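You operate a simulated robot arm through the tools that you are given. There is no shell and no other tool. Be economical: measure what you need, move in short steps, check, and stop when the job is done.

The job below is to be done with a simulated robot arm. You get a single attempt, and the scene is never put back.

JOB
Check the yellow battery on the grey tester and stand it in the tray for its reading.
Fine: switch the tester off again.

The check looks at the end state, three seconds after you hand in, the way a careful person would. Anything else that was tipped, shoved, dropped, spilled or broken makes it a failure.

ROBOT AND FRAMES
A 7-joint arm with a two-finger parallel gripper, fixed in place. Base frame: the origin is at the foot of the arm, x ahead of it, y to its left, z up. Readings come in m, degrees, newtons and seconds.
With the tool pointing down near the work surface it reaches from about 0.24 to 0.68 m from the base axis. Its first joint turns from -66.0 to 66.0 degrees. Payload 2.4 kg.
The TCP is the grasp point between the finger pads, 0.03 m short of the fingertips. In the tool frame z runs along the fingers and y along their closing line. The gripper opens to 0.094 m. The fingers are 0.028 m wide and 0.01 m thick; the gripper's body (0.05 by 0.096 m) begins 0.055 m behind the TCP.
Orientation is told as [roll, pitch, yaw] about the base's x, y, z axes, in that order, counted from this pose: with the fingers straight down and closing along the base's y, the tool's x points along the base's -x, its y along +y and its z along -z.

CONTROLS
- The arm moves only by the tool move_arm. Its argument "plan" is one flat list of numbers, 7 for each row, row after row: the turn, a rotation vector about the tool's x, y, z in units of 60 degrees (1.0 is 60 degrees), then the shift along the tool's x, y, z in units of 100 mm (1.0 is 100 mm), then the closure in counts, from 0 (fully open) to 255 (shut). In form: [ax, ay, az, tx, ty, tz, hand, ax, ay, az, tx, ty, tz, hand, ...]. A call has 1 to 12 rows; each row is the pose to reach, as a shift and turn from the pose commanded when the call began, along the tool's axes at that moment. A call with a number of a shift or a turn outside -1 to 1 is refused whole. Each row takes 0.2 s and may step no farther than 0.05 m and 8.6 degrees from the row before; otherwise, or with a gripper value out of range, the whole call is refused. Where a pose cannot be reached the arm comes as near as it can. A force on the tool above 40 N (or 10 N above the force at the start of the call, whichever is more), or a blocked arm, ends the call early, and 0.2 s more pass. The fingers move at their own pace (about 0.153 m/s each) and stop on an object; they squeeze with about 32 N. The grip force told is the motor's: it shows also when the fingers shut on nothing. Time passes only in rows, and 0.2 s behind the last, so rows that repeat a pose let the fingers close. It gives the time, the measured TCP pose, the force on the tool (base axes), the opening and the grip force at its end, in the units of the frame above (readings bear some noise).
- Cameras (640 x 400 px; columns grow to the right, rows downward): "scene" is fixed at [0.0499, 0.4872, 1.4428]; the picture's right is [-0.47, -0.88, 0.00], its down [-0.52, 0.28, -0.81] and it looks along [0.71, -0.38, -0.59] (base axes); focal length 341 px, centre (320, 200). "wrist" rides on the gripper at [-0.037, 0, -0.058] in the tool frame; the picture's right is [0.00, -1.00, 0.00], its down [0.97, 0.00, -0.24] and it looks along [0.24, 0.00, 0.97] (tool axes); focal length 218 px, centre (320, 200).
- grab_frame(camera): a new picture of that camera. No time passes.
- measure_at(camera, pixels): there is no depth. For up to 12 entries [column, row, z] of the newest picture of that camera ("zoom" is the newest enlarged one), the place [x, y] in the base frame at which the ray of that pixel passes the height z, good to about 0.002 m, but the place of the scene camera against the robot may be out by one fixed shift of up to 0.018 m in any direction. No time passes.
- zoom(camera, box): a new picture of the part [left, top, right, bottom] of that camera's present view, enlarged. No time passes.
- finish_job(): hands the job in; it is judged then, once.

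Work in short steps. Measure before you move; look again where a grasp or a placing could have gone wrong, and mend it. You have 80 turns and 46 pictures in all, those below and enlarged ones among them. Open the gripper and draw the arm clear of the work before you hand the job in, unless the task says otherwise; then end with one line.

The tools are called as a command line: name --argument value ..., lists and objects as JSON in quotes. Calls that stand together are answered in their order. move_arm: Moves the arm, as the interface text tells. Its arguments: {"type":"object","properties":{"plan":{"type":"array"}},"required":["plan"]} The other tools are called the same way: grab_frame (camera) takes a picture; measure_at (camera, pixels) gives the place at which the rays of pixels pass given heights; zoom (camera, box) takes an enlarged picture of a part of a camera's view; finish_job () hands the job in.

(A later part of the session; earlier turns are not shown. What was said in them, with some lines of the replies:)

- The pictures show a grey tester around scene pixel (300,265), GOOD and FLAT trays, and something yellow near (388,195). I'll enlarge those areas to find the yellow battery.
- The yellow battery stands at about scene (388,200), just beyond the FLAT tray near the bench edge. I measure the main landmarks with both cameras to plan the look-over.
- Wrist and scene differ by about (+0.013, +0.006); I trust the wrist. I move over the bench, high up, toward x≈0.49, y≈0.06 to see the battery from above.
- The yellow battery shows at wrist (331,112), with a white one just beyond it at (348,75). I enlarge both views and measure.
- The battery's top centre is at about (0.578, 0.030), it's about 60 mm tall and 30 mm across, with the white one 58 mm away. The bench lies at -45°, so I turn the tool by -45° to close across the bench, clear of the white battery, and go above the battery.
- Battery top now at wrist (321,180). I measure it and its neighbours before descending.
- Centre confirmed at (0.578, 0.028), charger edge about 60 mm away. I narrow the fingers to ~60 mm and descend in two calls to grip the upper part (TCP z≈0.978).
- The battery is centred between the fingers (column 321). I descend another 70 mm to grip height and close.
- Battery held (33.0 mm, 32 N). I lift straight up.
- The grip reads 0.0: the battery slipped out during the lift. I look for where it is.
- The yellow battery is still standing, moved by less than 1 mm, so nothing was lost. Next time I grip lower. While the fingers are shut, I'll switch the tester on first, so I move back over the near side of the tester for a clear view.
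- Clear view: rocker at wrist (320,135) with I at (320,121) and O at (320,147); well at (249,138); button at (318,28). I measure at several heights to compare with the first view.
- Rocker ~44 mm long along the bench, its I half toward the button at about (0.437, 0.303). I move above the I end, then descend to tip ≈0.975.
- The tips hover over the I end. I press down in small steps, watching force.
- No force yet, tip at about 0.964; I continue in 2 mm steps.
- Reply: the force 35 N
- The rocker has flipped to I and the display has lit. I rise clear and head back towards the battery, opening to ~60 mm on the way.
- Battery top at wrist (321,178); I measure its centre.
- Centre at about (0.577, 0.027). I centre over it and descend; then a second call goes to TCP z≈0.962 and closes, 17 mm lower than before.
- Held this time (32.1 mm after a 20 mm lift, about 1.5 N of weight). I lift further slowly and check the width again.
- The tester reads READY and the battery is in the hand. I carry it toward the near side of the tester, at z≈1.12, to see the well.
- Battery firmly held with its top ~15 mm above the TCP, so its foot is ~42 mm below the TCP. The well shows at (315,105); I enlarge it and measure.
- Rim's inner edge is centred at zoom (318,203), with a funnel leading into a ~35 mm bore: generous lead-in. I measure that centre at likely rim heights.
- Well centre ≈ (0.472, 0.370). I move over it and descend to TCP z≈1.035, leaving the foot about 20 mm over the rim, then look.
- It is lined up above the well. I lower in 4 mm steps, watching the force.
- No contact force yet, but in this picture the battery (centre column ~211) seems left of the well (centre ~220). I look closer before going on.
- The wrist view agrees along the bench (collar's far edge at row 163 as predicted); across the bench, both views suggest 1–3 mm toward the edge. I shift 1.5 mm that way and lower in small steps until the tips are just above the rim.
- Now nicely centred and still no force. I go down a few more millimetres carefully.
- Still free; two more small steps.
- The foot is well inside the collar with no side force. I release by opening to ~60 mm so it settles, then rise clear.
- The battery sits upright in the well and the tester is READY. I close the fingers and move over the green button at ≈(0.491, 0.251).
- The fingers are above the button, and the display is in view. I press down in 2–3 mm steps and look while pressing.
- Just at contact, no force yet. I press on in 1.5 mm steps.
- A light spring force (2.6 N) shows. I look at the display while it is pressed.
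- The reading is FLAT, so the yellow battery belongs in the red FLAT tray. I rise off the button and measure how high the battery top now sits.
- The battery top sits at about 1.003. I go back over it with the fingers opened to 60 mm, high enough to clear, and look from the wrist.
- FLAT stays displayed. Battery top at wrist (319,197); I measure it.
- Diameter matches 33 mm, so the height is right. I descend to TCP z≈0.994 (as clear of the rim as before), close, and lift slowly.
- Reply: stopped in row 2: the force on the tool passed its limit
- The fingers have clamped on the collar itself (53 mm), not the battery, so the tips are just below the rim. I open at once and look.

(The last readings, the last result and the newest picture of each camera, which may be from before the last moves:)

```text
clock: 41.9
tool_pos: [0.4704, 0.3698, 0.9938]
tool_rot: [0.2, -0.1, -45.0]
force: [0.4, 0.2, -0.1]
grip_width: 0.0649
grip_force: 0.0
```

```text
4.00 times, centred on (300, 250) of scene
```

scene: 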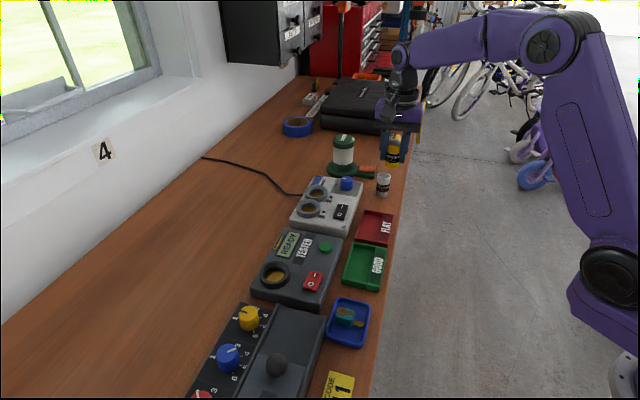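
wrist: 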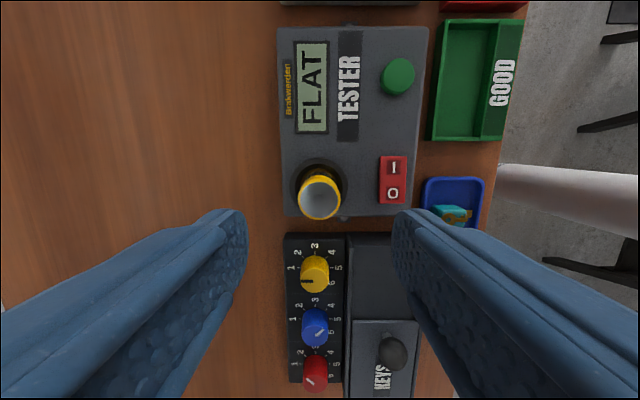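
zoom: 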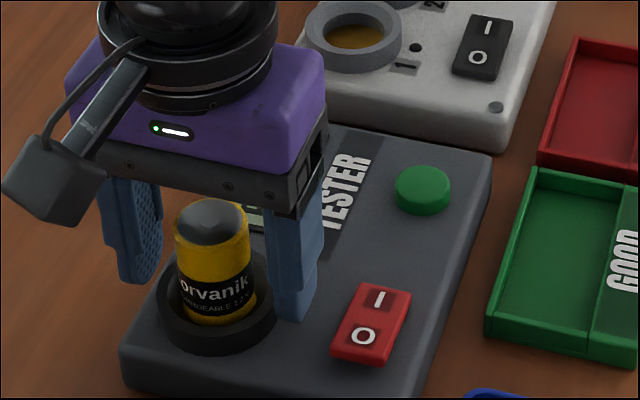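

Tester and battery are unmoved. On insertion, the nearly closed fingers fitted inside the funnel, so I'll rise above the battery, narrow to ~38 mm, and check alignment before descending around it.

move_arm --plan '[0, 0, 0, 0, 0, -0.2, 80, 0, 0, 0, 0, 0, -0.45, 80, 0, 0, 0, 0, 0, -0.55, 80, 0, 0, 0, 0, 0, -0.55, 152, 0, 0, 0, 0, 0, -0.55, 152]'

grab_frame --camera "wrist"

```text
clock: 43.1
tool_pos: [0.4696, 0.37, 1.0483]
tool_rot: [0.2, -0.1, -44.9]
force: [0.2, -0.6, 0.3]
grip_width: 0.038
grip_force: 0.0
```

```text
9 pictures are left
```

wrist: 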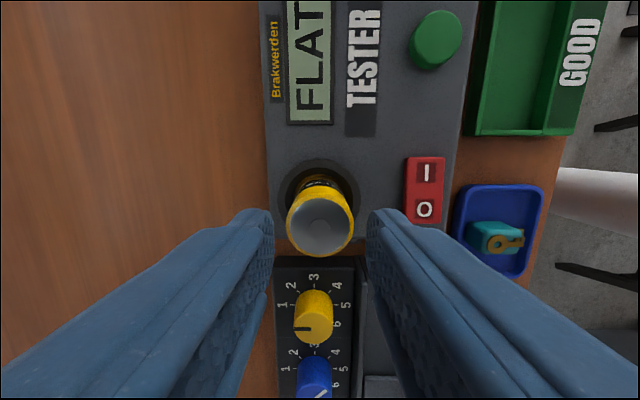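

The battery is exactly centred (column 320). I descend around it in steps to TCP z≈0.994 and close.

move_arm --plan '[0, 0, 0, 0, 0, 0.15, 152, 0, 0, 0, 0, 0, 0.3, 152, 0, 0, 0, 0, 0, 0.4, 152, 0, 0, 0, 0, 0, 0.48, 152, 0, 0, 0, 0, 0, 0.54, 152]'

move_arm --plan '[0, 0, 0, 0, 0, 0, 255, 0, 0, 0, 0, 0, 0, 255, 0, 0, 0, 0, 0, 0, 255]'

```text
clock: 44.3
tool_pos: [0.4709, 0.369, 0.9952]
tool_rot: [0.2, -0.1, -45.0]
force: [0.7, -0.8, -0.3]
grip_width: 0.0378
grip_force: 0.0
```

```text
clock: 45.1
tool_pos: [0.4687, 0.3693, 0.995]
tool_rot: [0.2, -0.2, -45.0]
force: [0.7, 0.3, 1.1]
grip_width: 0.0321
grip_force: 32.1
```

Gripped at 32.1 mm on the battery. I lift slowly in 5 mm steps.

move_arm --plan '[0, 0, 0, 0, 0, -0.05, 255, 0, 0, 0, 0, 0, -0.1, 255, 0, 0, 0, 0, 0, -0.15, 255, 0, 0, 0, 0, 0, -0.2, 255, 0, 0, 0, 0, 0, -0.3, 255, 0, 0, 0, 0, 0, -0.4, 255, 0, 0, 0, 0, 0, -0.5, 255]'

```text
clock: 46.7
tool_pos: [0.4705, 0.3688, 1.0441]
tool_rot: [0.2, -0.2, -45.0]
force: [-0.7, 0.4, -2.2]
grip_width: 0.032
grip_force: 32.2
```

Lifted clear. I rise to z≈1.11 and carry it toward the FLAT tray, stopping short of it on the GOOD side for a view.

move_arm --plan '[0, 0, 0, 0, 0, -0.3, 255, 0, 0, 0, 0, 0, -0.65, 255, 0, 0, 0, -0.18, -0.18, -0.7, 255, 0, 0, 0, -0.36, -0.36, -0.7, 255, 0, 0, 0, -0.54, -0.54, -0.7, 255, 0, 0, 0, -0.72, -0.72, -0.7, 255]'

move_arm --plan '[0, 0, 0, -0.18, -0.18, 0, 255, 0, 0, 0, -0.36, -0.36, 0, 255, 0, 0, 0, -0.54, -0.54, 0, 255, 0, 0, 0, -0.72, -0.72, 0, 255, 0, 0, 0, -0.72, -0.72, 0, 255]'

grab_frame --camera "wrist"

```text
clock: 48.1
tool_pos: [0.471, 0.2668, 1.115]
tool_rot: [0.2, -0.1, -44.9]
force: [0.0, 0.6, -2.0]
grip_width: 0.0318
grip_force: 32.4
```

```text
clock: 49.3
tool_pos: [0.4702, 0.1667, 1.1136]
tool_rot: [0.2, -0.1, -45.1]
force: [0.3, 0.3, -0.8]
grip_width: 0.0319
grip_force: 32.4
```

```text
8 pictures are left
```

wrist: 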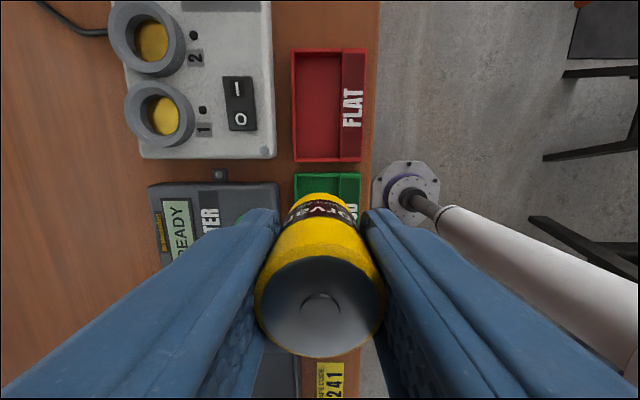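

The FLAT tray is in view: pocket spans columns ~297–340, rows ~53–157. I measure its centre and edges at floor and rim heights.

measure_at --camera "wrist" --pixels '[[318, 107, 0.923], [297, 107, 0.923], [340, 107, 0.923], [292, 107, 0.94], [340, 107, 0.94], [365, 107, 0.94], [318, 55, 0.923], [318, 155, 0.923]]'

```text
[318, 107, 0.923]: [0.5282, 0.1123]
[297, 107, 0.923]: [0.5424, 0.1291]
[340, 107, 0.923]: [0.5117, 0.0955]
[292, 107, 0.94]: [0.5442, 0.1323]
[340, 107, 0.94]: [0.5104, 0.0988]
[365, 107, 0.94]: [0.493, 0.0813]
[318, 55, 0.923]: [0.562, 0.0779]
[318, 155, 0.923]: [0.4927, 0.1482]
```

The pocket is ~45 mm across and ~97 mm along the bench, centred at (0.527, 0.1125). To let the fingers open along its length, I move over it while turning to yaw 0, then on to +45°.

move_arm --plan '[0, 0, -0.125, -0.13, 0, 0, 255, 0, 0, -0.25, -0.26, 0.01, 0, 255, 0, 0, -0.375, -0.39, 0.01, 0, 255, 0, 0, -0.5, -0.52, 0.02, 0, 255, 0, 0, -0.625, -0.65, 0.02, 0, 255, 0, 0, -0.75, -0.785, 0.02, 0, 255]'

move_arm --plan '[0, 0, -0.125, 0, 0, 0, 255, 0, 0, -0.25, 0, 0, 0, 255, 0, 0, -0.375, 0, 0, 0, 255, 0, 0, -0.5, 0, 0, 0, 255, 0, 0, -0.625, 0, 0, 0, 255, 0, 0, -0.75, 0, 0, 0, 255, 0, 0, -0.75, 0, 0, 0, 255]'

zoom --camera "scene" --box '[300, 150, 460, 250]'

```text
clock: 50.7
tool_pos: [0.528, 0.1099, 1.1147]
tool_rot: [0.0, 0.0, 0.0]
force: [-0.2, 0.2, -1.5]
grip_width: 0.0317
grip_force: 32.9
```

```text
clock: 52.3
tool_pos: [0.5281, 0.1117, 1.1138]
tool_rot: [-0.1, -0.2, 45.0]
force: [-0.1, 0.2, -1.5]
grip_width: 0.032
grip_force: 31.6
```

```text
4.00 times, centred on (380, 200) of scene
```

zoom: 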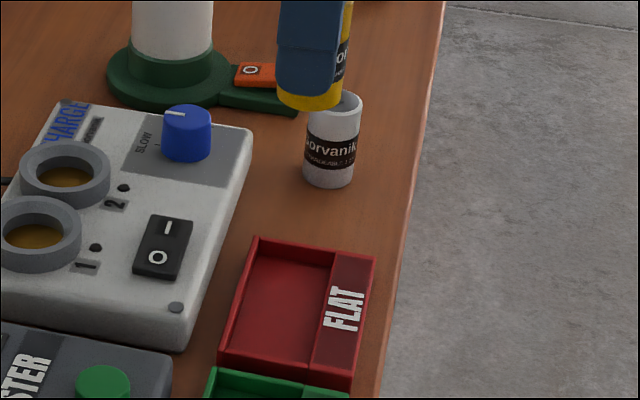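

Yaw +45 reached with the battery held above the tray. I lower 100 mm and look again.

move_arm --plan '[0, 0, 0, 0, 0, 0.25, 255, 0, 0, 0, 0, 0, 0.5, 255, 0, 0, 0, 0, 0, 0.75, 255, 0, 0, 0, 0, 0, 1.0, 255, 0, 0, 0, 0, 0, 1.0, 255]'

zoom --camera "scene" --box '[320, 170, 440, 250]'

```text
clock: 53.5
tool_pos: [0.5281, 0.1127, 1.0127]
tool_rot: [-0.1, -0.2, 44.9]
force: [-0.4, -0.1, -1.2]
grip_width: 0.0321
grip_force: 32.1
```

```text
5.00 times, centred on (380, 210) of scene
```

zoom: 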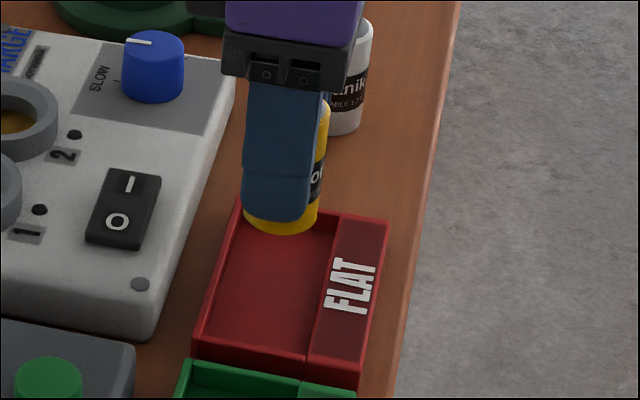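

Lined up with the pocket. I lower 34 mm, then feel for the floor in small steps.

move_arm --plan '[0, 0, 0, 0, 0, 0.15, 255, 0, 0, 0, 0, 0, 0.27, 255, 0, 0, 0, 0, 0, 0.34, 255, 0, 0, 0, 0, 0, 0.36, 255, 0, 0, 0, 0, 0, 0.38, 255]'

move_arm --plan '[0, 0, 0, 0, 0, 0.01, 255, 0, 0, 0, 0, 0, 0.02, 255]'

```text
clock: 54.7
tool_pos: [0.5282, 0.1109, 0.9761]
tool_rot: [-0.1, -0.3, 45.0]
force: [0.5, -0.1, -1.9]
grip_width: 0.0317
grip_force: 32.5
```

```text
clock: 55.3
tool_pos: [0.5281, 0.1122, 0.975]
tool_rot: [-0.1, -0.1, 45.0]
force: [0.3, 0.4, -1.5]
grip_width: 0.032
grip_force: 32.4
```

Still hanging free; I continue in 1 mm steps.

move_arm --plan '[0, 0, 0, 0, 0, 0.01, 255, 0, 0, 0, 0, 0, 0.02, 255, 0, 0, 0, 0, 0, 0.03, 255]'

zoom --camera "scene" --box '[320, 170, 440, 250]'

```text
clock: 56.1
tool_pos: [0.5274, 0.1114, 0.9708]
tool_rot: [-0.1, -0.2, 45.0]
force: [0.8, 0.6, -1.6]
grip_width: 0.0319
grip_force: 32.5
```

```text
5.00 times, centred on (380, 210) of scene
```

zoom: 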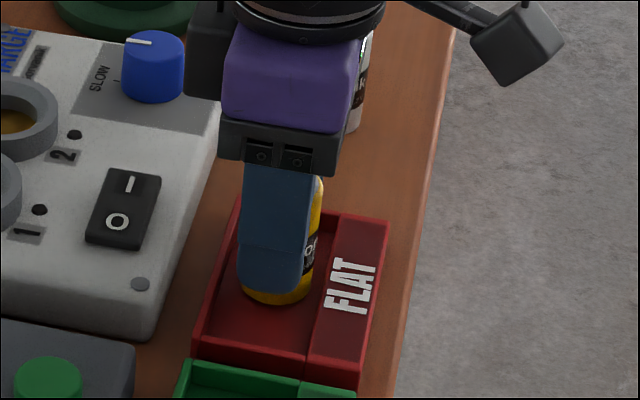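

Very near the floor now. A few more 1 mm steps to find contact.

move_arm --plan '[0, 0, 0, 0, 0, 0.01, 255, 0, 0, 0, 0, 0, 0.02, 255]'

move_arm --plan '[0, 0, 0, 0, 0, 0.01, 255, 0, 0, 0, 0, 0, 0.015, 255]'

```text
clock: 56.7
tool_pos: [0.5269, 0.1113, 0.9692]
tool_rot: [-0.1, -0.2, 44.9]
force: [0.1, -0.1, -2.4]
grip_width: 0.0322
grip_force: 32.4
```

```text
clock: 57.3
tool_pos: [0.5282, 0.1113, 0.9691]
tool_rot: [-0.1, -0.2, 45.0]
force: [-6.5, 0.8, 22.5]
grip_width: 0.0321
grip_force: 31.8
```

Contact with the floor (22 N). I ease up 1 mm, open gently, and rise.

move_arm --plan '[0, 0, 0, 0, 0, -0.008, 255, 0, 0, 0, 0, 0, -0.008, 150, 0, 0, 0, 0, 0, -0.008, 110, 0, 0, 0, 0, 0, -0.008, 110]'

move_arm --plan '[0, 0, 0, 0, 0, -0.15, 110, 0, 0, 0, 0, 0, -0.4, 110, 0, 0, 0, 0, 0, -0.7, 110, 0, 0, 0, 0, 0, -1.0, 110]'

zoom --camera "scene" --box '[240, 170, 440, 295]'

```text
clock: 58.3
tool_pos: [0.5281, 0.1112, 0.9687]
tool_rot: [-0.1, -0.1, 45.0]
force: [0.2, 0.1, -1.0]
grip_width: 0.0536
grip_force: 0.1
```

```text
clock: 59.3
tool_pos: [0.5268, 0.11, 1.0676]
tool_rot: [0.0, -0.1, 45.0]
force: [-0.1, 0.2, 0.3]
grip_width: 0.0535
grip_force: 0.0
```

```text
3.20 times, centred on (340, 232) of scene
```

zoom: 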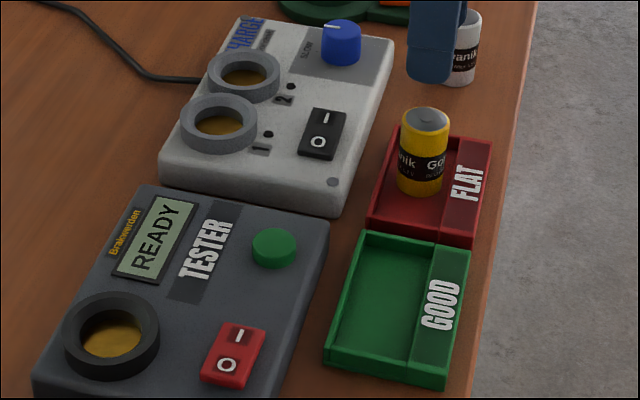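

The battery stands upright in the FLAT tray, and the display is back at READY. Now I close the fingers and travel to the O end of the rocker, ≈(0.4135, 0.327).

move_arm --plan '[0, 0, 0, 0, 0, -0.3, 255, 0, 0, 0, -0.1, 0.3, -0.3, 255, 0, 0, 0, -0.2, 0.65, -0.3, 255, 0, 0, 0, -0.3, 1.0, -0.3, 255]'

move_arm --plan '[0, 0, 0, -0.1, 0.3, 0, 255, 0, 0, 0, -0.2, 0.65, 0, 255, 0, 0, 0, -0.3, 1.0, 0, 255, 0, 0, 0, -0.42, 1.0, 0, 255, 0, 0, 0, -0.42, 1.0, 0, 255]'

```text
clock: 60.3
tool_pos: [0.4793, 0.202, 1.0958]
tool_rot: [-0.1, -0.1, 45.0]
force: [0.5, 0.3, 0.2]
grip_width: 0.0
grip_force: 32.0
```

```text
clock: 61.5
tool_pos: [0.4367, 0.3039, 1.1001]
tool_rot: [0.0, -0.1, 45.0]
force: [-0.7, 0.2, 0.3]
grip_width: 0.0004
grip_force: 32.2
```

Remaining shift is 33 mm along the rocker; I make it and descend to TCP z≈1.005.

move_arm --plan '[0, 0, 0, 0, 0.32, 0, 255, 0, 0, 0, 0, 0.325, 0.4, 255, 0, 0, 0, 0, 0.325, 0.8, 255, 0, 0, 0, 0, 0.325, 0.95, 255, 0, 0, 0, 0, 0.325, 0.95, 255]'

zoom --camera "scene" --box '[240, 220, 400, 320]'

```text
clock: 62.7
tool_pos: [0.4129, 0.3255, 1.0016]
tool_rot: [-0.1, -0.2, 45.0]
force: [-0.1, 0.2, 0.2]
grip_width: 0.0
grip_force: 32.2
```

```text
4.00 times, centred on (320, 270) of scene
```

zoom: 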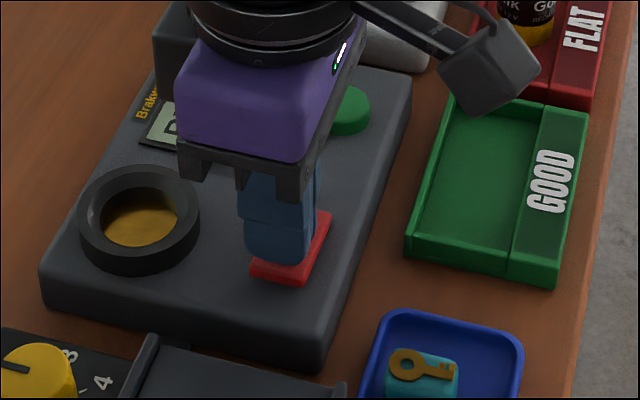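

Over the O end. I press down in 2 mm steps.

move_arm --plan '[0, 0, 0, 0, 0, 0.03, 255, 0, 0, 0, 0, 0, 0.05, 255, 0, 0, 0, 0, 0, 0.07, 255, 0, 0, 0, 0, 0, 0.09, 255]'

move_arm --plan '[0, 0, 0, 0, 0, 0.015, 255, 0, 0, 0, 0, 0, 0.03, 255]'

```text
clock: 63.7
tool_pos: [0.4136, 0.3269, 0.9954]
tool_rot: [-0.1, -0.1, 45.0]
force: [0.6, 0.5, 0.2]
grip_width: 0.0002
grip_force: 31.3
```

```text
clock: 64.3
tool_pos: [0.4143, 0.327, 0.9902]
tool_rot: [-0.2, -0.2, 45.0]
force: [-0.7, 1.1, 1.2]
grip_width: 0.0
grip_force: 32.0
```

Light contact at z≈0.990; on the first switching it flipped by ≈0.989 with ~33 N. I press slightly further.

move_arm --plan '[0, 0, 0, 0, 0, 0.01, 255, 0, 0, 0, 0, 0, 0.02, 255]'

```text
clock: 64.9
tool_pos: [0.414, 0.3273, 0.9895]
tool_rot: [-0.1, -0.1, 44.9]
force: [0.7, -1.8, 5.2]
grip_width: 0.0
grip_force: 31.8
```

move_arm --plan '[0, 0, 0, 0, 0, 0.01, 255, 0, 0, 0, 0, 0, 0.02, 255]'

```text
clock: 65.5
tool_pos: [0.4136, 0.3272, 0.99]
tool_rot: [0.0, -0.4, 45.0]
force: [-4.9, -8.1, 34.7]
grip_width: 0.0001
grip_force: 31.9
```

Firm stop (34.7 N), like the first flip. I rise, move well clear with the gripper opening, and check.

move_arm --plan '[0, 0, 0, 0, 0, -0.1, 255, 0, 0, 0, 0, 0, -0.5, 255, 0, 0, 0, 0, 0, -0.95, 255, 0, 0, 0, 0, 0, -1.0, 255]'

move_arm --plan '[0, 0, 0, 0, 0, -0.4, 0, 0, 0, 0, 0, 0, -0.8, 0, 0, 0, 0, 0.4, 0, -1.0, 0, 0, 0, 0, 0.8, 0, -1.0, 0, 0, 0, 0, 1.0, 0, -1.0, 0]'

zoom --camera "scene" --box '[220, 170, 420, 320]'

```text
clock: 66.5
tool_pos: [0.4142, 0.3258, 1.0882]
tool_rot: [0.0, -0.2, 45.0]
force: [-0.3, -0.6, -0.1]
grip_width: 0.0
grip_force: 32.4
```

```text
clock: 67.7
tool_pos: [0.3429, 0.2559, 1.1883]
tool_rot: [-0.2, -0.2, 45.0]
force: [-0.7, -1.1, 0.8]
grip_width: 0.0941
grip_force: 0.0
```

```text
2.67 times, centred on (320, 245) of scene
```

zoom: 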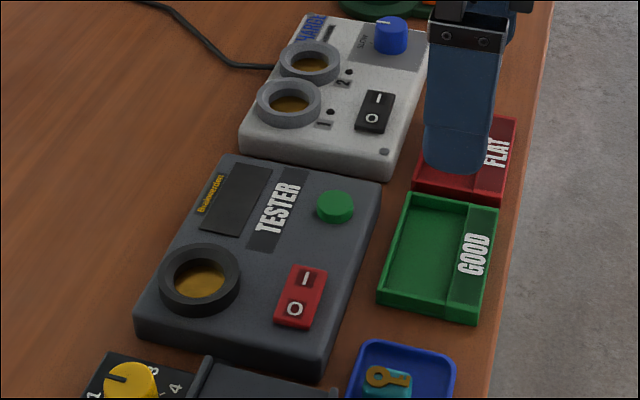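

The display is dark and the rocker is on O. One last look from the wrist to confirm the battery still stands in FLAT.

move_arm --plan '[0, 0, 0, 0.4, 0.3, 0, 0, 0, 0, 0, 0.5, 0.7, 0, 0]'

grab_frame --camera "scene"

```text
clock: 68.3
tool_pos: [0.258, 0.2687, 1.1889]
tool_rot: [0.0, -0.2, 45.0]
force: [-0.6, -0.3, -0.7]
grip_width: 0.094
grip_force: 0.0
```

```text
1 pictures are left
```

scene: 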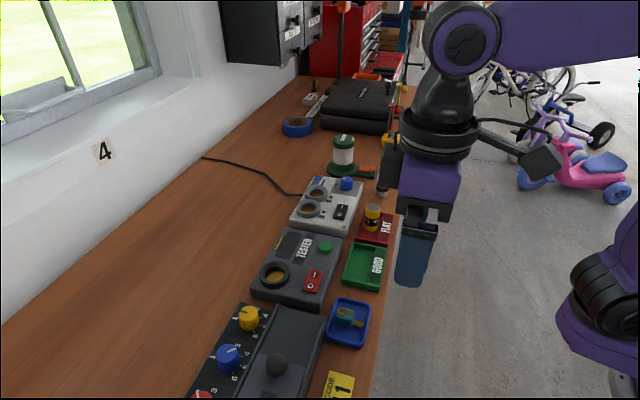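

The battery stands in the FLAT tray at (372,217), the tester is off, the rest is undisturbed and the arm is clear with the gripper open. I hand in.

finish_job

```text
The job is handed in.
```

The yellow battery tested FLAT and now stands upright in the red FLAT tray, and the grey tester is switched off again.
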